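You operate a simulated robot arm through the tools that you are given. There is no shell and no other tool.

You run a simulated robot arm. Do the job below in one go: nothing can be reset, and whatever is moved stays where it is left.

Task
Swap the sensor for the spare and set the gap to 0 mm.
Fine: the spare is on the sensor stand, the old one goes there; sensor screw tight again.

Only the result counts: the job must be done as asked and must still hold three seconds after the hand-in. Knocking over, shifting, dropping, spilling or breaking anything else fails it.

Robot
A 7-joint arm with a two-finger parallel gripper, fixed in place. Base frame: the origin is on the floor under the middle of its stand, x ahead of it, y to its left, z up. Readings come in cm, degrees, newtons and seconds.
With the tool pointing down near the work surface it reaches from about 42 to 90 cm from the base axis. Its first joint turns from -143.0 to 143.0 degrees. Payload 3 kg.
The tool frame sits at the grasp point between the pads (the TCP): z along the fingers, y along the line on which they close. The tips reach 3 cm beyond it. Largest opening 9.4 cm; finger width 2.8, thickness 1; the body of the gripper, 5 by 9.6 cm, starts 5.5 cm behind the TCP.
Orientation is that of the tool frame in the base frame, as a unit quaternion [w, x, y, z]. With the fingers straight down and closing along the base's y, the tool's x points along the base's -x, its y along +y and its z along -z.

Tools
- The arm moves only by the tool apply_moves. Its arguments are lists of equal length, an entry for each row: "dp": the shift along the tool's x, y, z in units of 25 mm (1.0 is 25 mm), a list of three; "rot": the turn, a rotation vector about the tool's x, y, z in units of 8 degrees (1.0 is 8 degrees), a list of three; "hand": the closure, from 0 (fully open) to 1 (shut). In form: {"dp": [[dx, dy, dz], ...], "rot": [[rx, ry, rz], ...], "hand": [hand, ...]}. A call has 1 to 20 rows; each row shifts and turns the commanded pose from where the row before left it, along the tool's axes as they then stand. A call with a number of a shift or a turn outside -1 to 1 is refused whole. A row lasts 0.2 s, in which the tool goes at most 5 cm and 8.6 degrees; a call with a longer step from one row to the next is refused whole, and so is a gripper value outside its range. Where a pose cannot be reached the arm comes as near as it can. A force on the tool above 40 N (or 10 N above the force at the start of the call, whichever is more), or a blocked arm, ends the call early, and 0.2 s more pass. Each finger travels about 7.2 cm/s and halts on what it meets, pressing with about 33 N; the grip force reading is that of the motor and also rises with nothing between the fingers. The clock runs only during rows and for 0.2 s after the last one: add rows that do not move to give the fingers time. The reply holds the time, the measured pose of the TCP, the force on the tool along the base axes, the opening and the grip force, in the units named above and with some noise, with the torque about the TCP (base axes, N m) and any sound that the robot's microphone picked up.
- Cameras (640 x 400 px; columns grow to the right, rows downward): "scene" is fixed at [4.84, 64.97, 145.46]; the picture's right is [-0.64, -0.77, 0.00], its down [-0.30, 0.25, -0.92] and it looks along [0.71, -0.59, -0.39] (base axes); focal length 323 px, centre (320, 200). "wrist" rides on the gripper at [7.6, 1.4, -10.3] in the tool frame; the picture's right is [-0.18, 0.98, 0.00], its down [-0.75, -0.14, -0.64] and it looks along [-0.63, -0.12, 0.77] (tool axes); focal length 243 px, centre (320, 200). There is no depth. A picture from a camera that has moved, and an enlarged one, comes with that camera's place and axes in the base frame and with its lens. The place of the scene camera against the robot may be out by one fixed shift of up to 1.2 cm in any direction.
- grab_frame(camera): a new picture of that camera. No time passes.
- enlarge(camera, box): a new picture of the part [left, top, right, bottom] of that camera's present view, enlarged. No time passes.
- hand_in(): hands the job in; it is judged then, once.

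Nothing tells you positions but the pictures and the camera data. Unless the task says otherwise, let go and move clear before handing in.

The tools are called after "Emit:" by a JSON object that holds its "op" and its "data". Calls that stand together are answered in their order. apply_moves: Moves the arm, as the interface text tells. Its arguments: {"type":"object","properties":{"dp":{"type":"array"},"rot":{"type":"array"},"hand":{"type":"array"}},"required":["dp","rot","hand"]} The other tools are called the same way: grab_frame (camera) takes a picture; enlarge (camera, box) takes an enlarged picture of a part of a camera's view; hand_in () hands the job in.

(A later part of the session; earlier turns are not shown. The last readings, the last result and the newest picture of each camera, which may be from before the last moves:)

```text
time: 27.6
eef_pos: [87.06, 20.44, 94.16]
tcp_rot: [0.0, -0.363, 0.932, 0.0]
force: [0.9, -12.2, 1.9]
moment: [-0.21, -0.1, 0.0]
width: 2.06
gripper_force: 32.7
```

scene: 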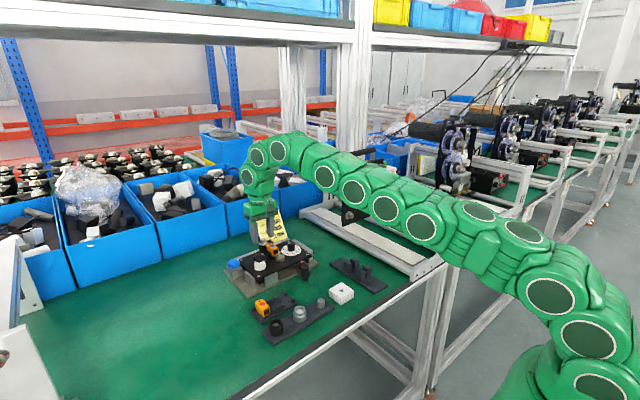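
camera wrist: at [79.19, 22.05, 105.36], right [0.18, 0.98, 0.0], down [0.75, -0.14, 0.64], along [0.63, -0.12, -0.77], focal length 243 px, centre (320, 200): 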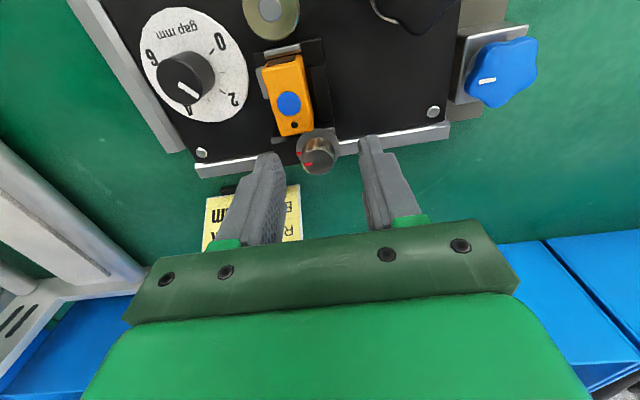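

Emit:
{"op": "apply_moves", "data": {"dp": [[0.03, -0.032, 0], [0, 0, 0], [0, 0, -0.01], [0, 0, -0.01], [0, 0, -0.01], [0, 0, -0.01], [0, 0, 0]], "rot": [[0, 0, 0], [0, 0, 0], [0, 0, -0.9], [0, 0, -0.9], [0, 0, -0.9], [0, 0, -0.9], [0, 0, 0]], "hand": [1, 1, 1, 1, 1, 1, 1]}}

Emit:
{"op": "enlarge", "data": {"camera": "wrist", "box": [220, 80, 420, 240]}}

```text
time: 29.2
eef_pos: [86.96, 20.38, 94.25]
tcp_rot: [0.001, -0.585, 0.811, 0.001]
force: [2.7, 20.7, 3.7]
moment: [0.58, -0.14, 0.04]
width: 2.09
gripper_force: 32.8
```

```text
2.50 times, centred on (320, 160) of wrist
camera zoom: at [83.12, 13.63, 104.37], right [-0.87, 0.49, 0.0], down [0.37, 0.67, 0.64], along [0.31, 0.56, -0.77], focal length 606 px, centre (320, 300)
```

zoom: 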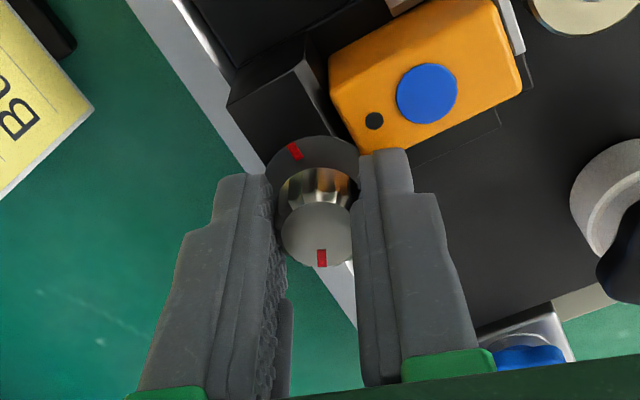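

The screw has turned about 157° in total. I'll release it, lift, rotate back, and look at the sensor.

Emit:
{"op": "apply_moves", "data": {"dp": [[0, 0, 0], [0, 0, 0], [0, 0, -0.8], [0, 0, -0.8], [0, 0, 0], [0, 0, 0], [0, 0, 0], [0, 0, 0], [0, 0, 0], [0, 0, 0], [0, 0, 0], [0, 0, 0], [0, 0, 0], [0, 0, 0], [0, 0, 0]], "rot": [[0, 0, 0], [0, 0, 0], [0, 0, 0], [0, 0, 0], [0, 0, 0.895], [0, 0, 0.895], [0, 0, 0.895], [0, 0, 0.895], [0, 0, 0.895], [0, 0, 0.895], [0, 0, 0.895], [0, 0, 0.895], [0, 0, 0.895], [0, 0, 0.895], [0, 0, 0]], "hand": [0.6, 0.6, 0.6, 0.6, 0.6, 0.6, 0.6, 0.6, 0.6, 0.6, 0.6, 0.6, 0.6, 0.6, 0.6]}}

Emit:
{"op": "enlarge", "data": {"camera": "wrist", "box": [220, 50, 420, 210]}}

Emit:
{"op": "enlarge", "data": {"camera": "scene", "box": [235, 215, 315, 275]}}

```text
time: 32.4
eef_pos: [87.01, 20.23, 98.24]
tcp_rot: [0.0, 0.003, 1.0, -0.001]
force: [0.0, 0.3, -0.4]
moment: [0.01, 0.01, 0.03]
width: 3.75
gripper_force: 0.1
```

```text
2.50 times, centred on (320, 130) of wrist
camera zoom: at [79.25, 21.76, 108.44], right [0.19, 0.98, 0.0], down [0.75, -0.14, 0.64], along [0.63, -0.12, -0.77], focal length 606 px, centre (320, 375)
```

zoom: 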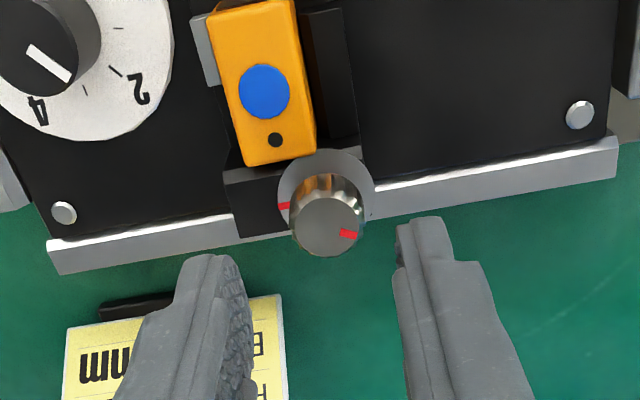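

```text
6.67 times, centred on (275, 245) of scene
camera zoom: at [4.84, 64.97, 145.46], right [-0.64, -0.77, 0.0], down [-0.3, 0.25, -0.92], along [0.71, -0.59, -0.39], focal length 2151 px, centre (620, -100)
```

zoom: 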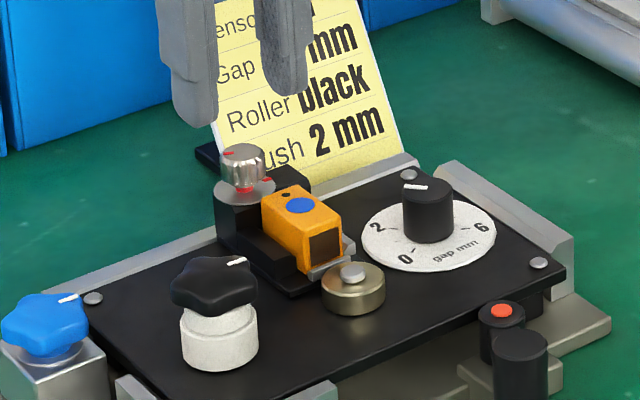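

The screw has risen and is clearly loose, with the mark now near +y. Next I'll position over the old (blue) sensor with the fingers on either side in y.

Emit:
{"op": "apply_moves", "data": {"dp": [[0.76, -0.156, 0], [0.76, -0.156, 0], [0, 0, 0.5], [0, 0, 0.5], [0, 0, 0]], "rot": [[0, 0, 0], [0, 0, 0], [0, 0, 0], [0, 0, 0], [0, 0, 0]], "hand": [0.5, 0.5, 0.5, 0.5, 0.5]}}

Emit:
{"op": "grab_frame", "data": {"camera": "wrist"}}

Emit:
{"op": "enlarge", "data": {"camera": "wrist", "box": [240, 90, 400, 220]}}

```text
time: 33.6
eef_pos: [83.1, 19.45, 95.66]
tcp_rot: [0.0, 0.002, 1.0, 0.0]
force: [0.2, -0.2, -0.4]
moment: [0.01, -0.04, 0.0]
width: 4.7
gripper_force: 0.0
```

```text
taken
camera wrist: at [75.45, 20.95, 105.92], right [0.19, 0.98, 0.0], down [0.75, -0.14, 0.64], along [0.63, -0.12, -0.77], focal length 243 px, centre (320, 200)
```

wrist: 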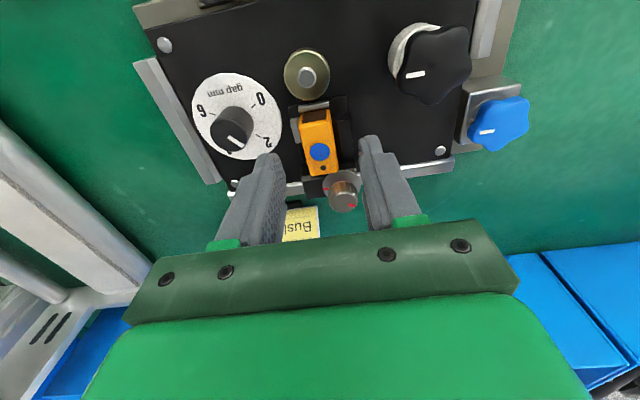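

```text
3.08 times, centred on (320, 155) of wrist
camera zoom: at [75.45, 20.95, 105.92], right [0.19, 0.98, 0.0], down [0.75, -0.14, 0.64], along [0.63, -0.12, -0.77], focal length 746 px, centre (320, 338)
```

zoom: 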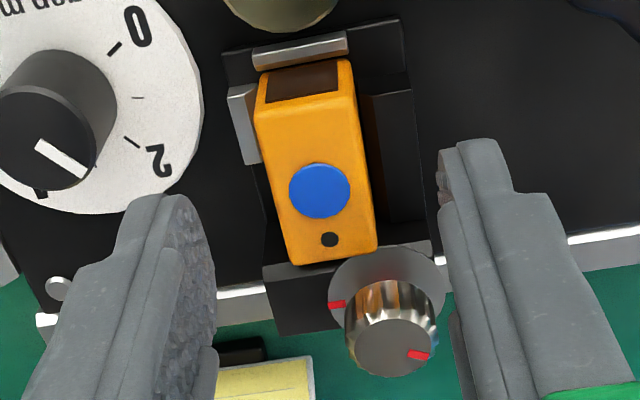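

The fingers straddle the blue sensor, centred at about (83.3, 19.45). I'll descend to about 1.1 cm below its top and grip.

Emit:
{"op": "apply_moves", "data": {"dp": [[-0.04, 0, 0.4], [-0.04, 0, 0.4], [0, 0, 0.37], [0, 0, 0]], "rot": [[0, 0, 0], [0, 0, 0], [0, 0, 0], [0, 0, 0]], "hand": [0.5, 0.5, 0.5, 0.5]}}

Emit:
{"op": "enlarge", "data": {"camera": "wrist", "box": [240, 90, 400, 220]}}

Emit:
{"op": "enlarge", "data": {"camera": "scene", "box": [235, 215, 315, 275]}}

```text
time: 34.6
eef_pos: [83.25, 19.54, 92.87]
tcp_rot: [-0.001, 0.002, 1.0, 0.0]
force: [-0.3, 0.5, 0.0]
moment: [-0.03, -0.03, 0.01]
width: 4.71
gripper_force: 0.1
```

```text
3.08 times, centred on (320, 155) of wrist
camera zoom: at [75.63, 21.0, 102.98], right [0.19, 0.98, 0.0], down [0.75, -0.14, 0.64], along [0.63, -0.12, -0.77], focal length 746 px, centre (320, 338)
```

zoom: 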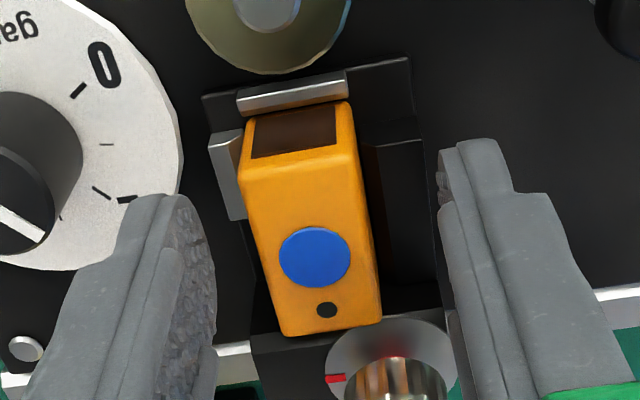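

```text
6.67 times, centred on (275, 245) of scene
camera zoom: at [4.84, 64.97, 145.46], right [-0.64, -0.77, 0.0], down [-0.3, 0.25, -0.92], along [0.71, -0.59, -0.39], focal length 2151 px, centre (620, -100)
```

zoom: 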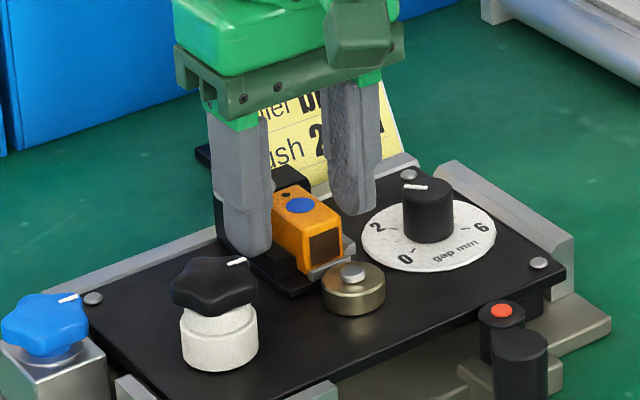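

Emit:
{"op": "apply_moves", "data": {"dp": [[0, -0.02, 0.08], [0, 0, 0], [0, 0, 0], [0, 0, 0], [0, 0, 0]], "rot": [[0, 0, 0], [0, 0, 0], [0, 0, 0], [0, 0, 0], [0, 0, 0]], "hand": [0.5, 0.65, 0.8, 0.9, 0.9]}}

Emit:
{"op": "enlarge", "data": {"camera": "wrist", "box": [240, 90, 400, 220]}}

```text
time: 35.8
eef_pos: [83.37, 19.57, 92.49]
tcp_rot: [-0.001, 0.002, 1.0, 0.0]
force: [0.6, -2.5, 0.8]
moment: [-0.1, -0.03, 0.01]
width: 2.08
gripper_force: 32.7
```

```text
3.08 times, centred on (320, 155) of wrist
camera zoom: at [75.63, 20.93, 102.75], right [0.19, 0.98, 0.0], down [0.75, -0.14, 0.64], along [0.63, -0.12, -0.77], focal length 746 px, centre (320, 338)
```

zoom: 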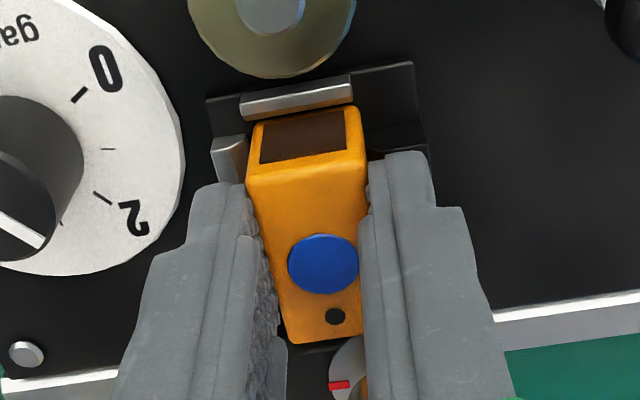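

The sensor is gripped (2.08 cm wide). I'll lift gently and watch the force.

Emit:
{"op": "apply_moves", "data": {"dp": [[0, 0, -0.1], [0, 0, -0.1], [0, 0, 0]], "rot": [[0, 0, 0], [0, 0, 0], [0, 0, 0]], "hand": [0.9, 0.9, 0.9]}}

Emit:
{"op": "enlarge", "data": {"camera": "wrist", "box": [240, 90, 400, 220]}}

```text
time: 36.6
eef_pos: [83.36, 19.56, 93.09]
tcp_rot: [-0.001, 0.002, 1.0, -0.001]
force: [-1.0, -7.6, -2.2]
moment: [-0.29, 0.07, 0.03]
width: 2.07
gripper_force: 33.0
```

```text
3.08 times, centred on (320, 155) of wrist
camera zoom: at [75.67, 20.95, 103.27], right [0.19, 0.98, 0.0], down [0.75, -0.14, 0.64], along [0.63, -0.12, -0.77], focal length 746 px, centre (320, 338)
```

zoom: 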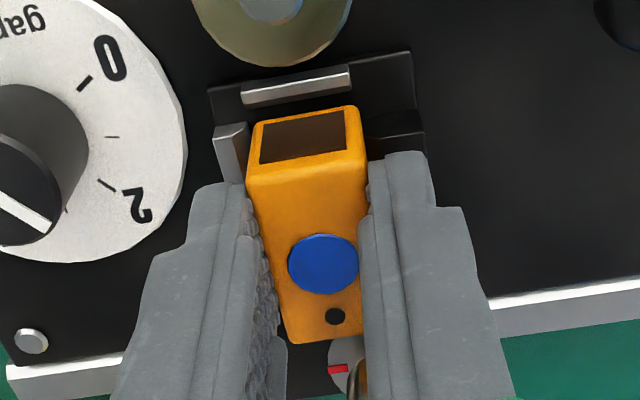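

The sensor lifts freely, with a light rub on the +y wall. I'll shift slightly to −y and lift it clear.

Emit:
{"op": "apply_moves", "data": {"dp": [[0, -0.04, -0.1], [0, 0, -0.2], [0, 0, -0.5], [0, 0, -0.8], [0, 0, -0.8], [0, 0, 0]], "rot": [[0, 0, 0], [0, 0, 0], [0, 0, 0], [0, 0, 0], [0, 0, 0], [0, 0, 0]], "hand": [0.9, 0.9, 0.9, 0.9, 0.9, 0.9]}}

Emit:
{"op": "grab_frame", "data": {"camera": "wrist"}}

Emit:
{"op": "enlarge", "data": {"camera": "wrist", "box": [240, 60, 400, 230]}}

Emit:
{"op": "enlarge", "data": {"camera": "scene", "box": [235, 215, 315, 275]}}

```text
time: 38.0
eef_pos: [83.45, 19.45, 99.03]
tcp_rot: [0.0, 0.002, 1.0, 0.001]
force: [0.0, 0.1, 0.1]
moment: [0.01, 0.01, -0.02]
width: 0.94
gripper_force: 0.0
```

```text
taken
camera wrist: at [75.77, 20.97, 109.2], right [0.19, 0.98, 0.0], down [0.75, -0.14, 0.64], along [0.63, -0.12, -0.77], focal length 243 px, centre (320, 200)
```

wrist: 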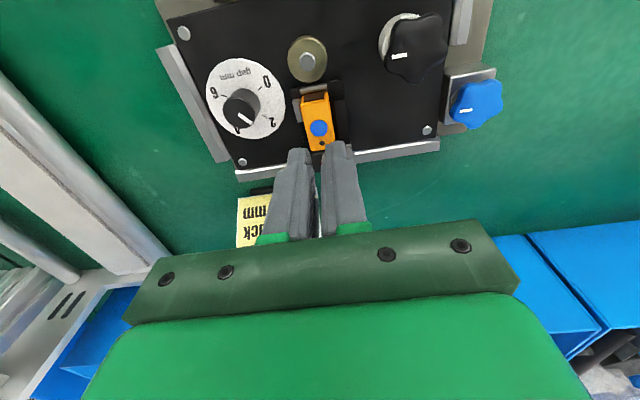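

```text
2.35 times, centred on (320, 145) of wrist
camera zoom: at [75.77, 20.97, 109.2], right [0.19, 0.98, 0.0], down [0.75, -0.14, 0.64], along [0.63, -0.12, -0.77], focal length 571 px, centre (320, 329)
```

zoom: 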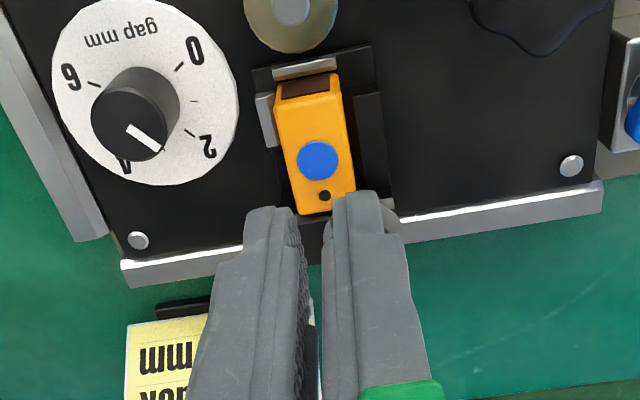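

```text
6.67 times, centred on (275, 245) of scene
camera zoom: at [4.84, 64.97, 145.46], right [-0.64, -0.77, 0.0], down [-0.3, 0.25, -0.92], along [0.71, -0.59, -0.39], focal length 2151 px, centre (620, -100)
```

zoom: 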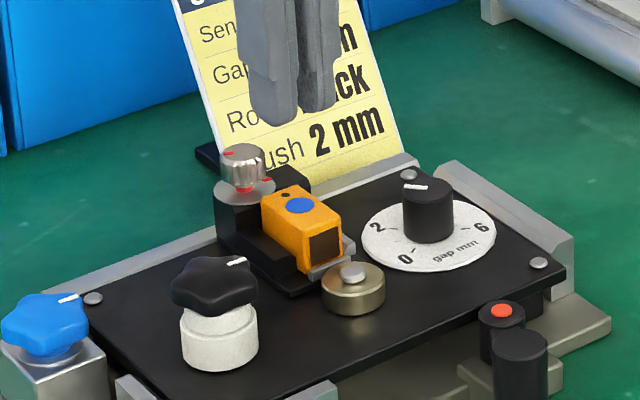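

The sensor slipped out of the grip and is still in its holder, so something is still retaining it partway up. I'll look closely at the holder and screw.

Emit:
{"op": "enlarge", "data": {"camera": "wrist", "box": [290, 75, 360, 165]}}

Emit:
{"op": "enlarge", "data": {"camera": "scene", "box": [258, 228, 292, 254]}}

```text
4.44 times, centred on (325, 120) of wrist
camera zoom: at [75.77, 20.97, 109.2], right [0.19, 0.98, 0.0], down [0.75, -0.14, 0.64], along [0.63, -0.12, -0.77], focal length 1078 px, centre (298, 556)
```

zoom: 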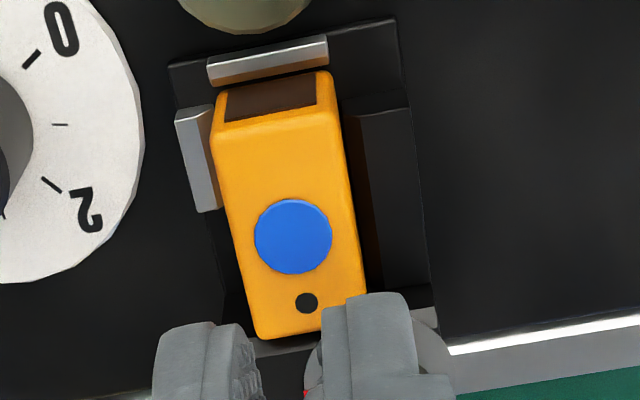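

```text
15.38 times, centred on (275, 241) of scene
camera zoom: at [4.84, 64.97, 145.46], right [-0.64, -0.77, 0.0], down [-0.3, 0.25, -0.92], along [0.71, -0.59, -0.39], focal length 4964 px, centre (1012, -431)
```

zoom: 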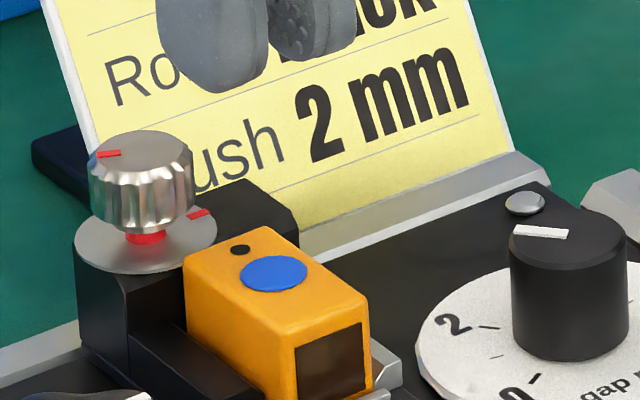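

The screw's red neck is exposed, so it is loose, and the sensor looks seated as before. I'll regrip it and lift in small steps, reading the force at each to find what holds it.

Emit:
{"op": "apply_moves", "data": {"dp": [[0, 0, 0], [0, 0, 0], [0, 0, 0.8], [0, 0, 0.8], [0, 0, 0.6], [0, 0, 0.4], [0, 0, 0]], "rot": [[0, 0, 0], [0, 0, 0], [0, 0, 0], [0, 0, 0], [0, 0, 0], [0, 0, 0], [0, 0, 0]], "hand": [0.5, 0.5, 0.5, 0.5, 0.5, 0.5, 0.5]}}

Emit:
{"op": "enlarge", "data": {"camera": "wrist", "box": [240, 90, 400, 220]}}

```text
time: 39.6
eef_pos: [83.36, 19.4, 92.42]
tcp_rot: [0.0, 0.003, 1.0, 0.001]
force: [-0.2, -0.1, 0.0]
moment: [0.01, 0.01, 0.03]
width: 4.69
gripper_force: 0.1
```

```text
3.08 times, centred on (320, 155) of wrist
camera zoom: at [75.72, 20.76, 102.76], right [0.19, 0.98, 0.0], down [0.75, -0.14, 0.64], along [0.63, -0.12, -0.77], focal length 746 px, centre (320, 338)
```

zoom: 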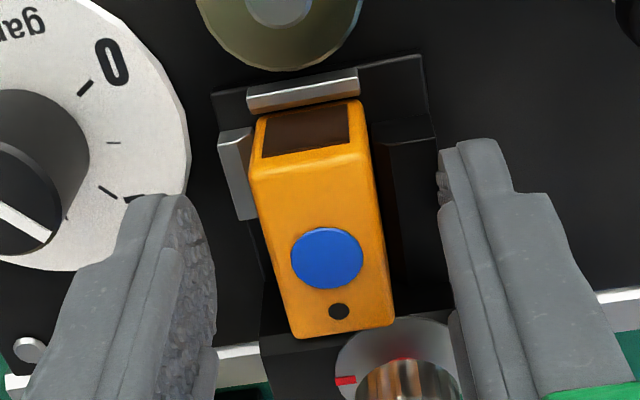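

Emit:
{"op": "apply_moves", "data": {"dp": [[0, 0, 0], [0, 0, 0], [0, 0, 0], [0, 0, 0]], "rot": [[0, 0, 0], [0, 0, 0], [0, 0, 0], [0, 0, 0]], "hand": [0.65, 0.78, 1.0, 1.0]}}

Emit:
{"op": "apply_moves", "data": {"dp": [[0, 0, -0.04], [0, 0, 0]], "rot": [[0, 0, 0], [0, 0, 0]], "hand": [1, 1]}}

Emit:
{"op": "apply_moves", "data": {"dp": [[0, 0, -0.08], [0, 0, 0]], "rot": [[0, 0, 0], [0, 0, 0]], "hand": [1, 1]}}

Emit:
{"op": "apply_moves", "data": {"dp": [[0, 0, -0.08], [0, 0, 0]], "rot": [[0, 0, 0], [0, 0, 0]], "hand": [1, 1]}}

Emit:
{"op": "enlarge", "data": {"camera": "wrist", "box": [240, 90, 400, 220]}}

```text
time: 40.6
eef_pos: [83.43, 19.28, 92.63]
tcp_rot: [0.0, 0.002, 1.0, 0.001]
force: [0.3, -0.3, 0.7]
moment: [-0.01, 0.0, -0.03]
width: 2.07
gripper_force: 33.4
```

```text
time: 41.2
eef_pos: [83.37, 19.33, 92.75]
tcp_rot: [0.0, 0.002, 1.0, 0.0]
force: [-0.1, -0.2, -0.5]
moment: [0.01, -0.01, 0.03]
width: 2.1
gripper_force: 32.8
```

```text
time: 41.8
eef_pos: [83.37, 19.26, 92.92]
tcp_rot: [0.001, 0.001, 1.0, 0.0]
force: [-0.1, 0.1, -0.8]
moment: [0.04, -0.01, 0.04]
width: 2.09
gripper_force: 33.5
```

```text
time: 42.4
eef_pos: [83.3, 19.22, 93.07]
tcp_rot: [-0.001, 0.001, 1.0, 0.0]
force: [-0.3, -0.8, -0.6]
moment: [-0.02, -0.04, 0.01]
width: 2.07
gripper_force: 33.3
```

```text
3.08 times, centred on (320, 155) of wrist
camera zoom: at [75.69, 20.76, 103.25], right [0.19, 0.98, 0.0], down [0.75, -0.14, 0.64], along [0.63, -0.12, -0.77], focal length 746 px, centre (320, 338)
```

zoom: 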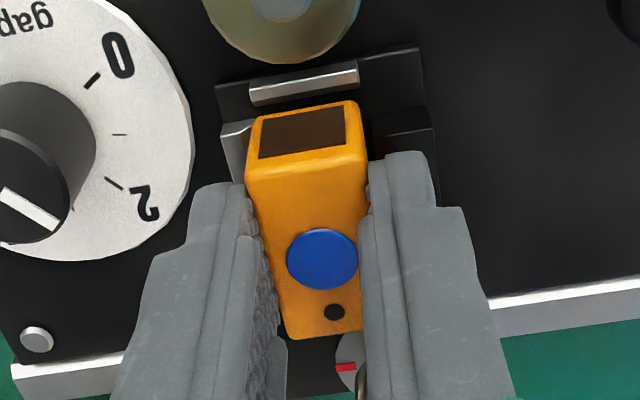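

The sensor is up about 5 mm with almost no force. I'll continue slowly in 2 mm steps.

Emit:
{"op": "apply_moves", "data": {"dp": [[0, 0, -0.08], [0, 0, 0]], "rot": [[0, 0, 0], [0, 0, 0]], "hand": [1, 1]}}

Emit:
{"op": "apply_moves", "data": {"dp": [[0, 0, -0.08], [0, 0, 0]], "rot": [[0, 0, 0], [0, 0, 0]], "hand": [1, 1]}}

Emit:
{"op": "apply_moves", "data": {"dp": [[0, 0, -0.08], [0, 0, 0]], "rot": [[0, 0, 0], [0, 0, 0]], "hand": [1, 1]}}

Emit:
{"op": "enlarge", "data": {"camera": "wrist", "box": [240, 90, 400, 220]}}

Emit:
{"op": "enlarge", "data": {"camera": "scene", "box": [250, 220, 300, 260]}}

```text
time: 43.0
eef_pos: [83.31, 19.47, 93.3]
tcp_rot: [-0.001, 0.003, 1.0, -0.001]
force: [-0.2, 0.1, -0.7]
moment: [0.02, -0.01, -0.01]
width: 2.1
gripper_force: 33.0
```

```text
time: 43.6
eef_pos: [83.36, 19.4, 93.42]
tcp_rot: [0.0, 0.002, 1.0, 0.001]
force: [-0.4, -0.1, -0.4]
moment: [-0.01, -0.01, -0.01]
width: 2.08
gripper_force: 33.1
```

```text
time: 44.2
eef_pos: [83.42, 19.32, 93.7]
tcp_rot: [-0.001, 0.002, 1.0, 0.0]
force: [-0.1, -0.3, 0.0]
moment: [0.02, -0.03, 0.0]
width: 2.06
gripper_force: 33.1
```

```text
3.08 times, centred on (320, 155) of wrist
camera zoom: at [75.66, 20.8, 103.88], right [0.19, 0.98, 0.0], down [0.75, -0.14, 0.64], along [0.63, -0.12, -0.77], focal length 746 px, centre (320, 338)
```

zoom: 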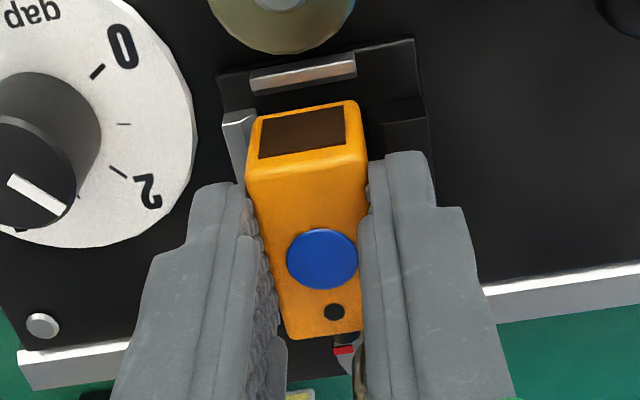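

```text
10.00 times, centred on (275, 240) of scene
camera zoom: at [4.84, 64.97, 145.46], right [-0.64, -0.77, 0.0], down [-0.3, 0.25, -0.92], along [0.71, -0.59, -0.39], focal length 3227 px, centre (770, -200)
```

zoom: 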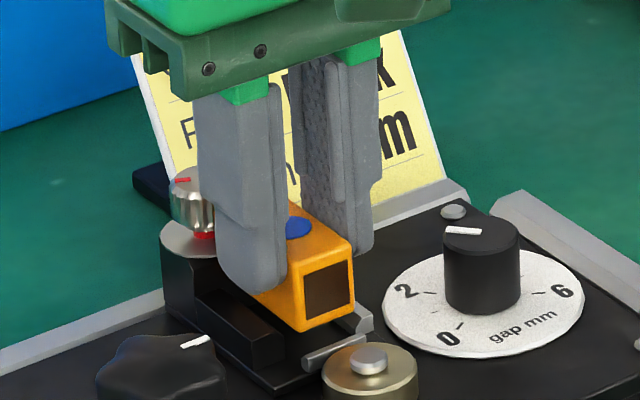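

The sensor is up about 1 cm and its rear cable stub is now next to the screw collar, which probably caught it last time. I'll shift a bit toward −x and keep lifting slowly.

Emit:
{"op": "apply_moves", "data": {"dp": [[0.04, 0, -0.04], [0.04, 0, -0.04], [0, 0, 0]], "rot": [[0, 0, 0], [0, 0, 0], [0, 0, 0]], "hand": [1, 1, 1]}}

Emit:
{"op": "apply_moves", "data": {"dp": [[0.04, 0, -0.08], [0, 0, -0.08], [0, 0, 0]], "rot": [[0, 0, 0], [0, 0, 0], [0, 0, 0]], "hand": [1, 1, 1]}}

Emit:
{"op": "apply_moves", "data": {"dp": [[0, 0, -0.1], [0, 0, -0.1], [0, 0, 0]], "rot": [[0, 0, 0], [0, 0, 0], [0, 0, 0]], "hand": [1, 1, 1]}}

Emit:
{"op": "enlarge", "data": {"camera": "wrist", "box": [240, 90, 400, 220]}}

Emit:
{"op": "enlarge", "data": {"camera": "scene", "box": [250, 220, 300, 260]}}

```text
time: 45.0
eef_pos: [83.1, 19.42, 93.78]
tcp_rot: [0.0, 0.002, 1.0, -0.001]
force: [0.1, -0.5, 0.4]
moment: [0.0, 0.02, -0.01]
width: 2.06
gripper_force: 33.1
```

```text
time: 45.8
eef_pos: [83.03, 19.34, 94.23]
tcp_rot: [0.0, 0.002, 1.0, -0.001]
force: [-0.5, 0.1, 0.0]
moment: [0.04, 0.0, 0.01]
width: 2.09
gripper_force: 32.8
```

```text
time: 46.6
eef_pos: [83.09, 19.19, 94.78]
tcp_rot: [0.0, 0.002, 1.0, 0.0]
force: [0.1, -0.6, -0.5]
moment: [0.0, 0.01, 0.0]
width: 2.09
gripper_force: 33.3
```

```text
3.08 times, centred on (320, 155) of wrist
camera zoom: at [75.38, 20.73, 104.97], right [0.19, 0.98, 0.0], down [0.75, -0.14, 0.64], along [0.63, -0.12, -0.77], focal length 746 px, centre (320, 338)
```

zoom: 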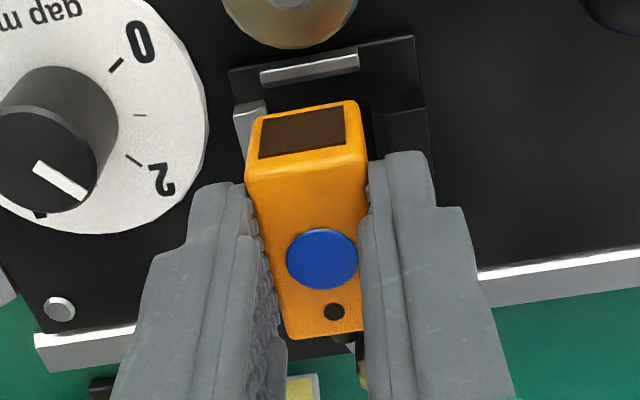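

```text
10.00 times, centred on (275, 240) of scene
camera zoom: at [4.84, 64.97, 145.46], right [-0.64, -0.77, 0.0], down [-0.3, 0.25, -0.92], along [0.71, -0.59, -0.39], focal length 3227 px, centre (770, -200)
```

zoom: 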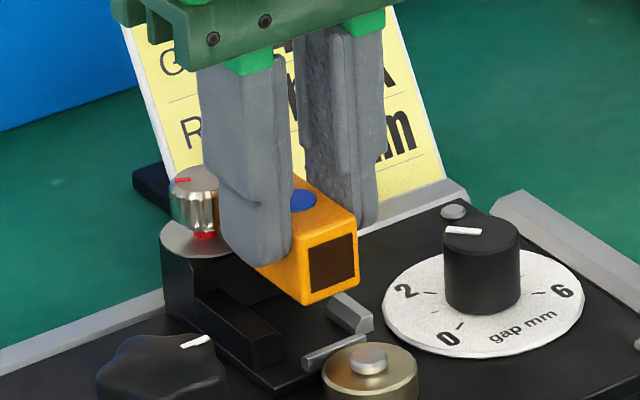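

The old sensor is out of the holder cleanly. I'll raise it and carry it to above the empty bay of the sensor stand.

Emit:
{"op": "apply_moves", "data": {"dp": [[0, 0, -0.3], [0, 0, -0.6], [0, 0, -0.6], [0, 0, -0.6], [0.5, 0.25, 0], [0.78, 0.36, 0], [0.78, 0.36, 0], [0.78, 0.36, 0], [0.78, 0.36, 0], [0.78, 0.36, 0], [0.78, 0.36, 0], [0.78, 0.36, 0], [0.78, 0.36, 0], [0.3, 0.14, 0], [0, 0, 0]], "rot": [[0, 0, 0], [0, 0, 0], [0, 0, 0], [0, 0, 0], [0, 0, 0], [0, 0, 0], [0, 0, 0], [0, 0, 0], [0, 0, 0], [0, 0, 0], [0, 0, 0], [0, 0, 0], [0, 0, 0], [0, 0, 0], [0, 0, 0]], "hand": [1, 1, 1, 1, 1, 1, 1, 1, 1, 1, 1, 1, 1, 1, 1]}}

Emit:
{"op": "grab_frame", "data": {"camera": "wrist"}}

Emit:
{"op": "enlarge", "data": {"camera": "wrist", "box": [220, 40, 420, 200]}}

```text
time: 49.8
eef_pos: [65.52, 27.58, 100.02]
tcp_rot: [0.0, 0.002, 1.0, 0.0]
force: [-0.8, -0.2, -0.9]
moment: [0.03, -0.01, 0.03]
width: 2.1
gripper_force: 33.1
```

```text
taken
camera wrist: at [57.87, 29.11, 110.12], right [0.19, 0.98, 0.0], down [0.75, -0.14, 0.64], along [0.63, -0.12, -0.77], focal length 243 px, centre (320, 200)
```

wrist: 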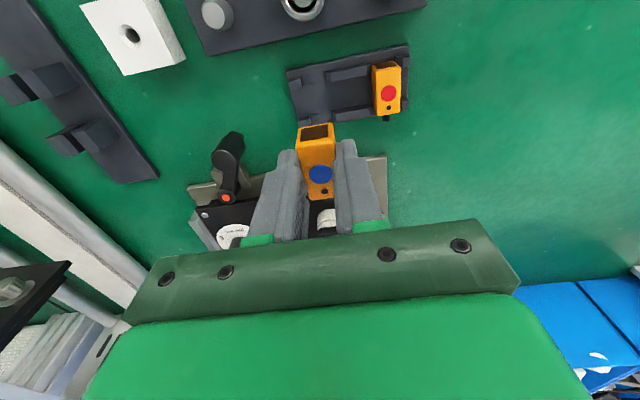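

```text
2.50 times, centred on (320, 120) of wrist
camera zoom: at [57.87, 29.11, 110.12], right [0.19, 0.98, 0.0], down [0.75, -0.14, 0.64], along [0.63, -0.12, -0.77], focal length 606 px, centre (320, 400)
```

zoom: 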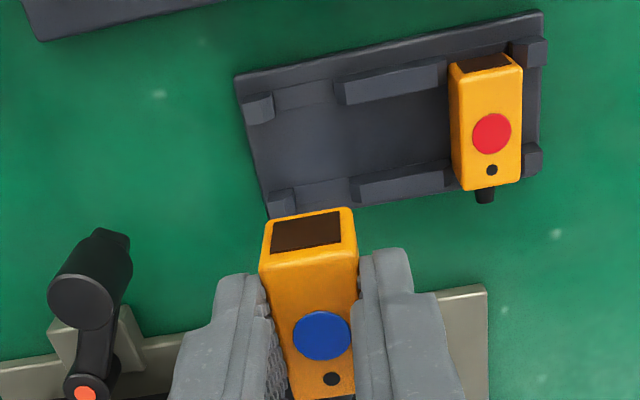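

From this view the held sensor sits about 1.5 mm too far +y relative to the empty bay (centre y≈27.5). I'll correct that and lower part-way to check the alignment.

Emit:
{"op": "apply_moves", "data": {"dp": [[0, -0.06, 0.5], [0, 0, 0.8], [0, 0, 0.8], [0, 0, 0.6], [0, 0, 0.3], [0, 0, 0]], "rot": [[0, 0, 0], [0, 0, 0], [0, 0, 0], [0, 0, 0], [0, 0, 0], [0, 0, 0]], "hand": [1, 1, 1, 1, 1, 1]}}

Emit:
{"op": "grab_frame", "data": {"camera": "wrist"}}

Emit:
{"op": "enlarge", "data": {"camera": "wrist", "box": [220, 60, 420, 220]}}

Emit:
{"op": "enlarge", "data": {"camera": "scene", "box": [240, 270, 310, 325]}}

```text
time: 51.2
eef_pos: [65.56, 27.34, 92.38]
tcp_rot: [0.0, 0.002, 1.0, -0.001]
force: [-0.2, -0.5, -0.5]
moment: [0.04, 0.04, 0.01]
width: 2.09
gripper_force: 33.8
```

```text
taken
camera wrist: at [57.82, 28.92, 102.65], right [0.19, 0.98, 0.0], down [0.75, -0.14, 0.64], along [0.63, -0.12, -0.77], focal length 243 px, centre (320, 200)
```

wrist: 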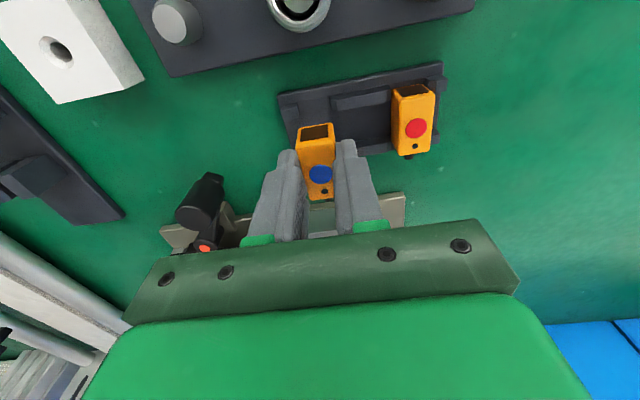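

```text
2.50 times, centred on (320, 140) of wrist
camera zoom: at [57.82, 28.92, 102.65], right [0.19, 0.98, 0.0], down [0.75, -0.14, 0.64], along [0.63, -0.12, -0.77], focal length 606 px, centre (320, 350)
```

zoom: 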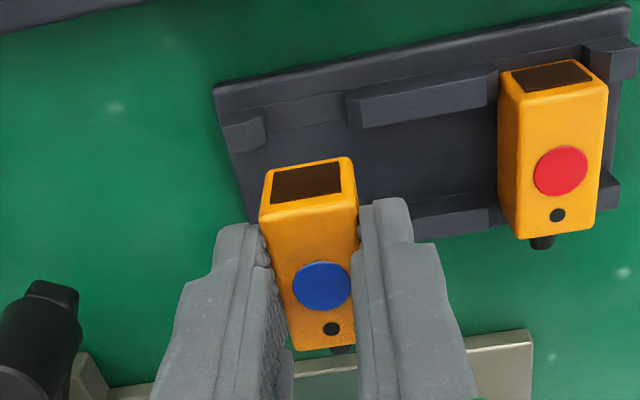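

```text
7.27 times, centred on (275, 298) of scene
camera zoom: at [4.84, 64.97, 145.46], right [-0.64, -0.77, 0.0], down [-0.3, 0.25, -0.92], along [0.71, -0.59, -0.39], focal length 2347 px, centre (647, -509)
```

zoom: 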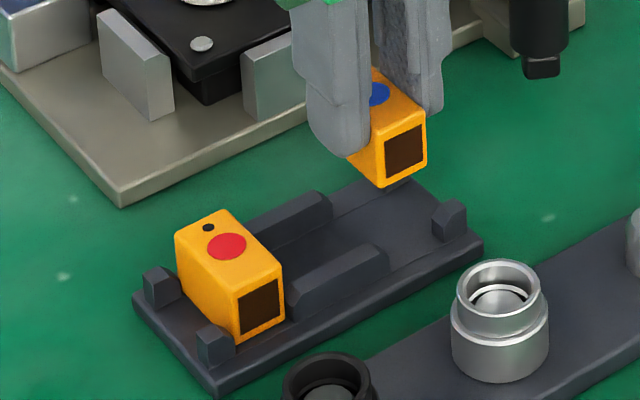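

The held sensor is now aligned with the bay to within about 0.5 mm. I'll lower it slowly, watching the force.

Emit:
{"op": "apply_moves", "data": {"dp": [[0.02, 0, 0.5], [0, 0, 0.4], [0, 0, 0.2], [0, 0, 0]], "rot": [[0, 0, 0], [0, 0, 0], [0, 0, 0], [0, 0, 0]], "hand": [1, 1, 1, 1]}}

Emit:
{"op": "enlarge", "data": {"camera": "wrist", "box": [220, 60, 420, 220]}}

Emit:
{"op": "enlarge", "data": {"camera": "scene", "box": [240, 270, 310, 325]}}

```text
time: 52.2
eef_pos: [65.31, 27.45, 89.65]
tcp_rot: [-0.001, 0.002, 1.0, -0.001]
force: [1.8, -8.4, -3.9]
moment: [-0.43, -0.12, 0.14]
width: 2.06
gripper_force: 33.2
```

```text
2.50 times, centred on (320, 140) of wrist
camera zoom: at [57.67, 28.95, 99.87], right [0.19, 0.98, 0.0], down [0.75, -0.14, 0.64], along [0.63, -0.12, -0.77], focal length 606 px, centre (320, 350)
```

zoom: 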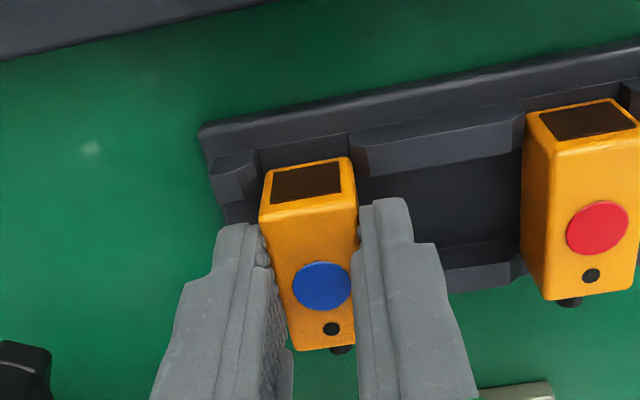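

```text
7.27 times, centred on (275, 298) of scene
camera zoom: at [4.84, 64.97, 145.46], right [-0.64, -0.77, 0.0], down [-0.3, 0.25, -0.92], along [0.71, -0.59, -0.39], focal length 2347 px, centre (647, -509)
```

zoom: 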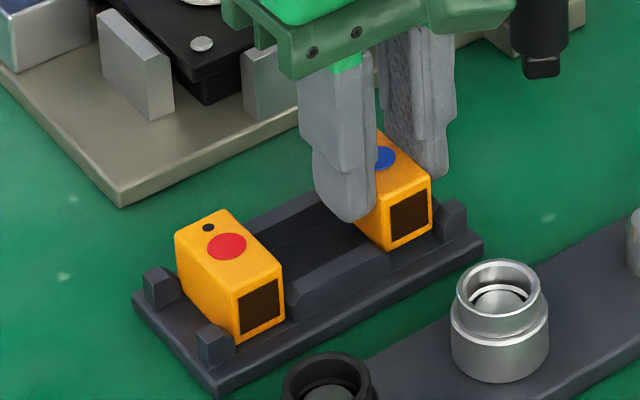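

It's in the bay but rubbing on the +y side. I'll nudge it slightly to −y and go down a bit more.

Emit:
{"op": "apply_moves", "data": {"dp": [[0, -0.035, -0.02], [0, 0, 0]], "rot": [[0, 0, 0], [0, 0, 0]], "hand": [1, 1]}}

Emit:
{"op": "apply_moves", "data": {"dp": [[0, 0, 0.08], [0, 0, 0]], "rot": [[0, 0, 0], [0, 0, 0]], "hand": [1, 1]}}

```text
time: 52.8
eef_pos: [65.44, 27.5, 89.76]
tcp_rot: [0.001, 0.002, 1.0, -0.001]
force: [-0.1, -0.3, 0.1]
moment: [-0.01, 0.0, -0.02]
width: 2.1
gripper_force: 32.9
```

```text
time: 53.4
eef_pos: [65.47, 27.5, 89.54]
tcp_rot: [0.0, 0.002, 1.0, 0.0]
force: [0.9, -0.7, -0.8]
moment: [0.02, 0.01, -0.01]
width: 2.07
gripper_force: 33.5
```

Free of side load now. I'll continue down in small steps to find the seat.

Emit:
{"op": "apply_moves", "data": {"dp": [[0, 0, 0.08], [0, 0, 0]], "rot": [[0, 0, 0], [0, 0, 0]], "hand": [1, 1]}}

Emit:
{"op": "apply_moves", "data": {"dp": [[0, 0, 0.06], [0, 0, 0]], "rot": [[0, 0, 0], [0, 0, 0]], "hand": [1, 1]}}

Emit:
{"op": "enlarge", "data": {"camera": "scene", "box": [240, 270, 310, 325]}}

Emit:
{"op": "enlarge", "data": {"camera": "wrist", "box": [220, 60, 420, 220]}}

```text
time: 54.0
eef_pos: [65.46, 27.44, 89.48]
tcp_rot: [0.0, 0.001, 1.0, 0.001]
force: [-0.9, -0.6, -0.5]
moment: [0.0, 0.01, -0.01]
width: 2.07
gripper_force: 33.3
```

```text
time: 54.6
eef_pos: [65.45, 27.46, 89.27]
tcp_rot: [-0.001, 0.001, 1.0, -0.001]
force: [0.1, 0.3, -0.1]
moment: [0.01, -0.01, 0.01]
width: 2.07
gripper_force: 32.9
```

```text
7.27 times, centred on (275, 298) of scene
camera zoom: at [4.84, 64.97, 145.46], right [-0.64, -0.77, 0.0], down [-0.3, 0.25, -0.92], along [0.71, -0.59, -0.39], focal length 2347 px, centre (647, -509)
```

zoom: 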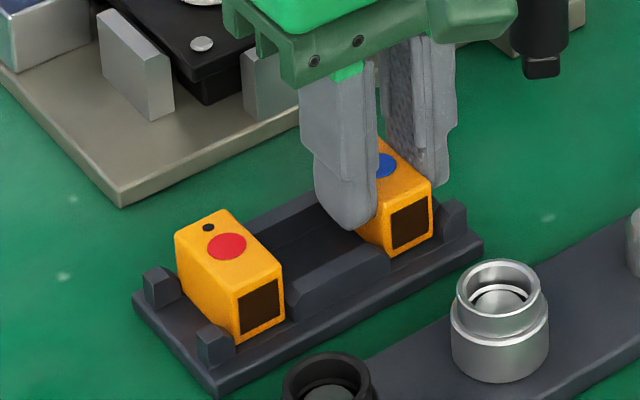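

```text
2.50 times, centred on (320, 140) of wrist
camera zoom: at [57.68, 28.89, 99.47], right [0.19, 0.98, 0.0], down [0.75, -0.14, 0.64], along [0.63, -0.12, -0.77], focal length 606 px, centre (320, 350)
```

zoom: 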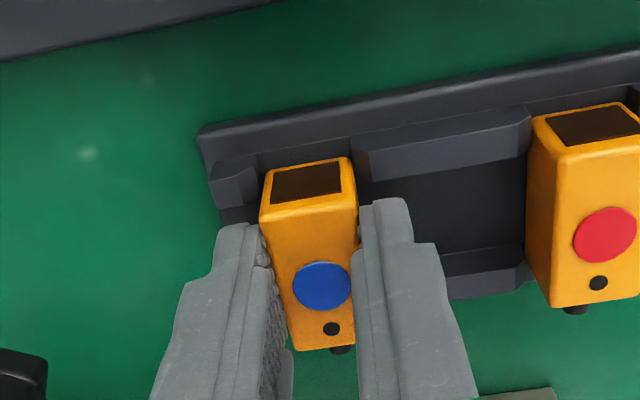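

Emit:
{"op": "apply_moves", "data": {"dp": [[0, 0, 0.06], [0, 0, 0]], "rot": [[0, 0, 0], [0, 0, 0]], "hand": [1, 1]}}

Emit:
{"op": "apply_moves", "data": {"dp": [[0, 0, 0.06], [0, 0, 0]], "rot": [[0, 0, 0], [0, 0, 0]], "hand": [1, 1]}}

```text
time: 55.2
eef_pos: [65.4, 27.41, 89.09]
tcp_rot: [-0.001, 0.002, 1.0, 0.0]
force: [0.2, 0.1, 0.3]
moment: [0.03, 0.02, 0.03]
width: 2.07
gripper_force: 33.0
```

```text
time: 55.8
eef_pos: [65.5, 27.42, 89.09]
tcp_rot: [0.001, 0.001, 1.0, 0.001]
force: [-6.6, 0.9, 24.8]
moment: [0.0, 0.29, -0.01]
width: 2.09
gripper_force: 32.8
```

Contact at TCP z≈89.05. I'll back off about 1 mm and check whether that's the sensor seated or the fingertips on the posts.

Emit:
{"op": "apply_moves", "data": {"dp": [[0, 0, -0.045], [0, 0, 0]], "rot": [[0, 0, 0], [0, 0, 0]], "hand": [1, 1]}}

Emit:
{"op": "enlarge", "data": {"camera": "scene", "box": [255, 275, 305, 315]}}

Emit:
{"op": "enlarge", "data": {"camera": "wrist", "box": [270, 90, 390, 210]}}

```text
time: 56.4
eef_pos: [65.41, 27.39, 88.98]
tcp_rot: [0.0, 0.003, 1.0, 0.0]
force: [-4.1, -1.8, 23.0]
moment: [0.01, 0.05, -0.02]
width: 2.07
gripper_force: 33.2
```

```text
10.00 times, centred on (280, 295) of scene
camera zoom: at [4.84, 64.97, 145.46], right [-0.64, -0.77, 0.0], down [-0.3, 0.25, -0.92], along [0.71, -0.59, -0.39], focal length 3227 px, centre (720, -750)
```

zoom: 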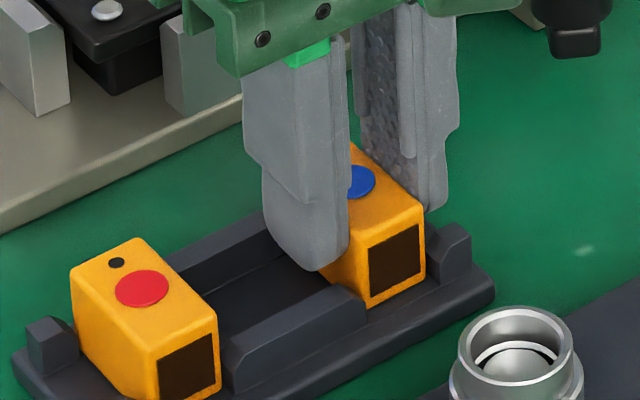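

```text
3.33 times, centred on (330, 150) of wrist
camera zoom: at [57.72, 28.85, 99.27], right [0.19, 0.98, 0.0], down [0.75, -0.14, 0.64], along [0.63, -0.12, -0.77], focal length 809 px, centre (287, 367)
```

zoom: 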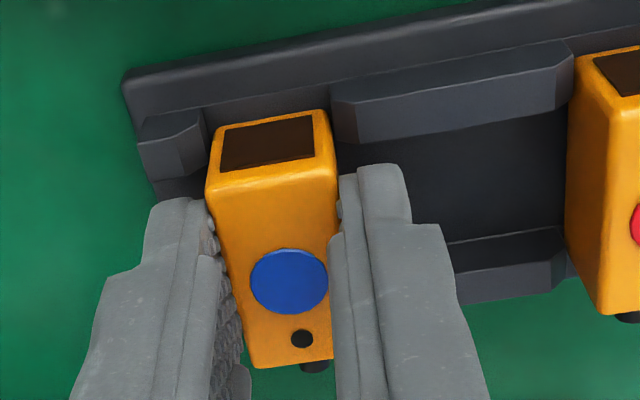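

Emit:
{"op": "apply_moves", "data": {"dp": [[0, 0, -0.04], [0, 0, 0], [0, 0, 0]], "rot": [[0, 0, 0], [0, 0, 0], [0, 0, 0]], "hand": [1, 1, 1]}}

```text
time: 57.2
eef_pos: [65.4, 27.28, 89.15]
tcp_rot: [0.0, 0.002, 1.0, -0.001]
force: [-1.2, 0.6, -0.8]
moment: [-0.01, 0.0, -0.01]
width: 2.07
gripper_force: 32.7
```

Force is back to zero at z≈89.1. I'll lower a hair and open the fingers gently.

Emit:
{"op": "apply_moves", "data": {"dp": [[0, 0, 0.03], [0, 0, 0], [0, 0, 0], [0, 0, 0], [0, 0, 0]], "rot": [[0, 0, 0], [0, 0, 0], [0, 0, 0], [0, 0, 0], [0, 0, 0]], "hand": [1, 0.76, 0.7, 0.62, 0.62]}}

Emit:
{"op": "enlarge", "data": {"camera": "scene", "box": [255, 275, 305, 315]}}

Emit:
{"op": "enlarge", "data": {"camera": "wrist", "box": [270, 90, 390, 210]}}

```text
time: 58.4
eef_pos: [65.48, 27.43, 88.99]
tcp_rot: [0.0, 0.001, 1.0, 0.0]
force: [-0.6, 0.0, -0.3]
moment: [0.03, 0.02, -0.01]
width: 3.58
gripper_force: 0.0
```

```text
10.00 times, centred on (280, 295) of scene
camera zoom: at [4.84, 64.97, 145.46], right [-0.64, -0.77, 0.0], down [-0.3, 0.25, -0.92], along [0.71, -0.59, -0.39], focal length 3227 px, centre (720, -750)
```

zoom: 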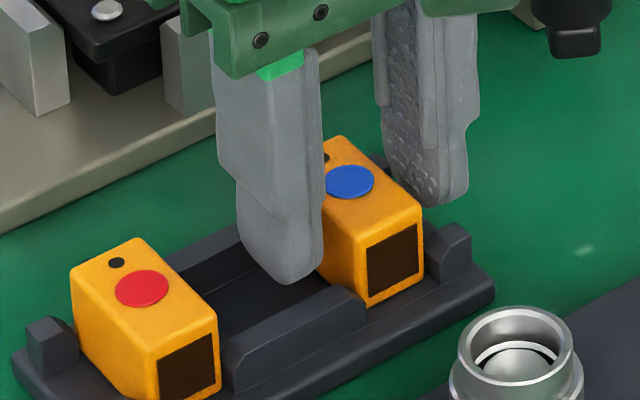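

```text
3.33 times, centred on (330, 150) of wrist
camera zoom: at [57.77, 28.9, 99.24], right [0.19, 0.98, 0.0], down [0.75, -0.14, 0.64], along [0.63, -0.12, -0.77], focal length 809 px, centre (287, 367)
```

zoom: 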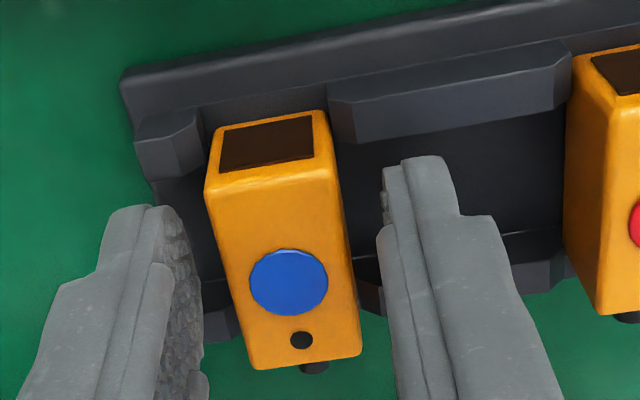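

The old sensor is resting in the bay. I'll lift clear and check the stand.

Emit:
{"op": "apply_moves", "data": {"dp": [[0, 0, -0.3], [0, 0, -0.8], [0, 0, -0.8], [0, 0, -0.8], [0, 0, -0.5], [0, 0.7, 0], [0, 0.7, 0], [0, 0.7, 0], [0, 0.5, 0], [0, 0, 0]], "rot": [[0, 0, 0], [0, 0, 0], [0, 0, 0], [0, 0, 0], [0, 0, 0], [0, 0, 0], [0, 0, 0], [0, 0, 0], [0, 0, 0], [0, 0, 0]], "hand": [0.6, 0.6, 0.6, 0.6, 0.6, 0.6, 0.6, 0.6, 0.6, 0.6]}}

Emit:
{"op": "grab_frame", "data": {"camera": "wrist"}}

Emit:
{"op": "enlarge", "data": {"camera": "wrist", "box": [210, 50, 410, 190]}}

Emit:
{"op": "enlarge", "data": {"camera": "scene", "box": [240, 275, 310, 330]}}

```text
time: 60.6
eef_pos: [65.6, 33.88, 97.16]
tcp_rot: [0.0, 0.002, 1.0, 0.0]
force: [0.5, -0.1, 1.0]
moment: [-0.02, 0.02, 0.03]
width: 3.77
gripper_force: 0.0
```

```text
taken
camera wrist: at [57.88, 35.35, 107.37], right [0.19, 0.98, 0.0], down [0.75, -0.14, 0.64], along [0.63, -0.12, -0.77], focal length 243 px, centre (320, 200)
```

wrist: 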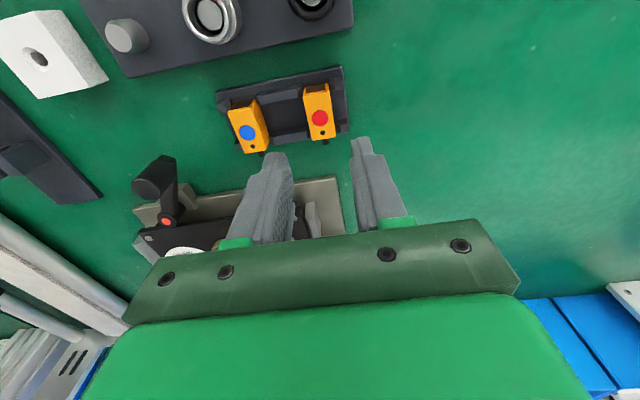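

```text
2.86 times, centred on (310, 120) of wrist
camera zoom: at [57.88, 35.35, 107.37], right [0.19, 0.98, 0.0], down [0.75, -0.14, 0.64], along [0.63, -0.12, -0.77], focal length 693 px, centre (349, 429)
```

zoom: 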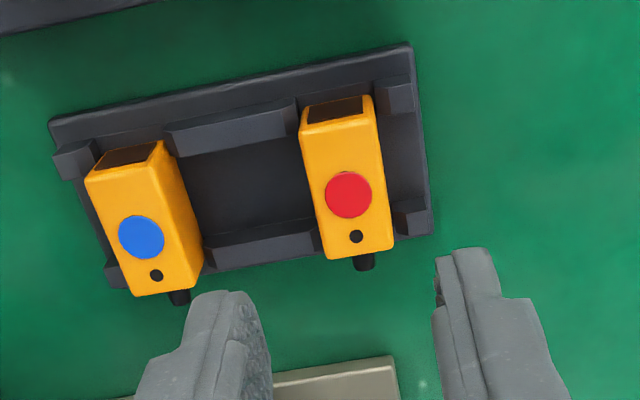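

```text
7.27 times, centred on (275, 302) of scene
camera zoom: at [4.84, 64.97, 145.46], right [-0.64, -0.77, 0.0], down [-0.3, 0.25, -0.92], along [0.71, -0.59, -0.39], focal length 2347 px, centre (647, -546)
```

zoom: 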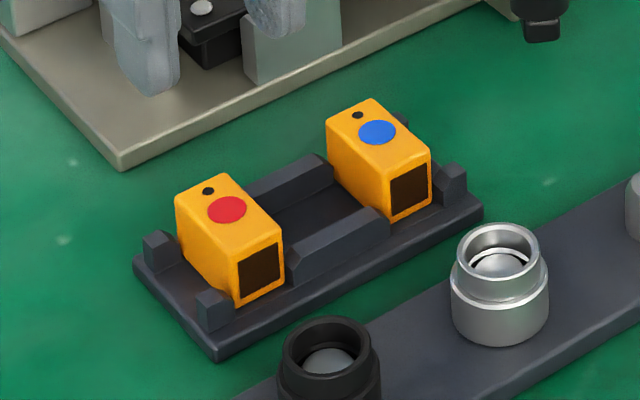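

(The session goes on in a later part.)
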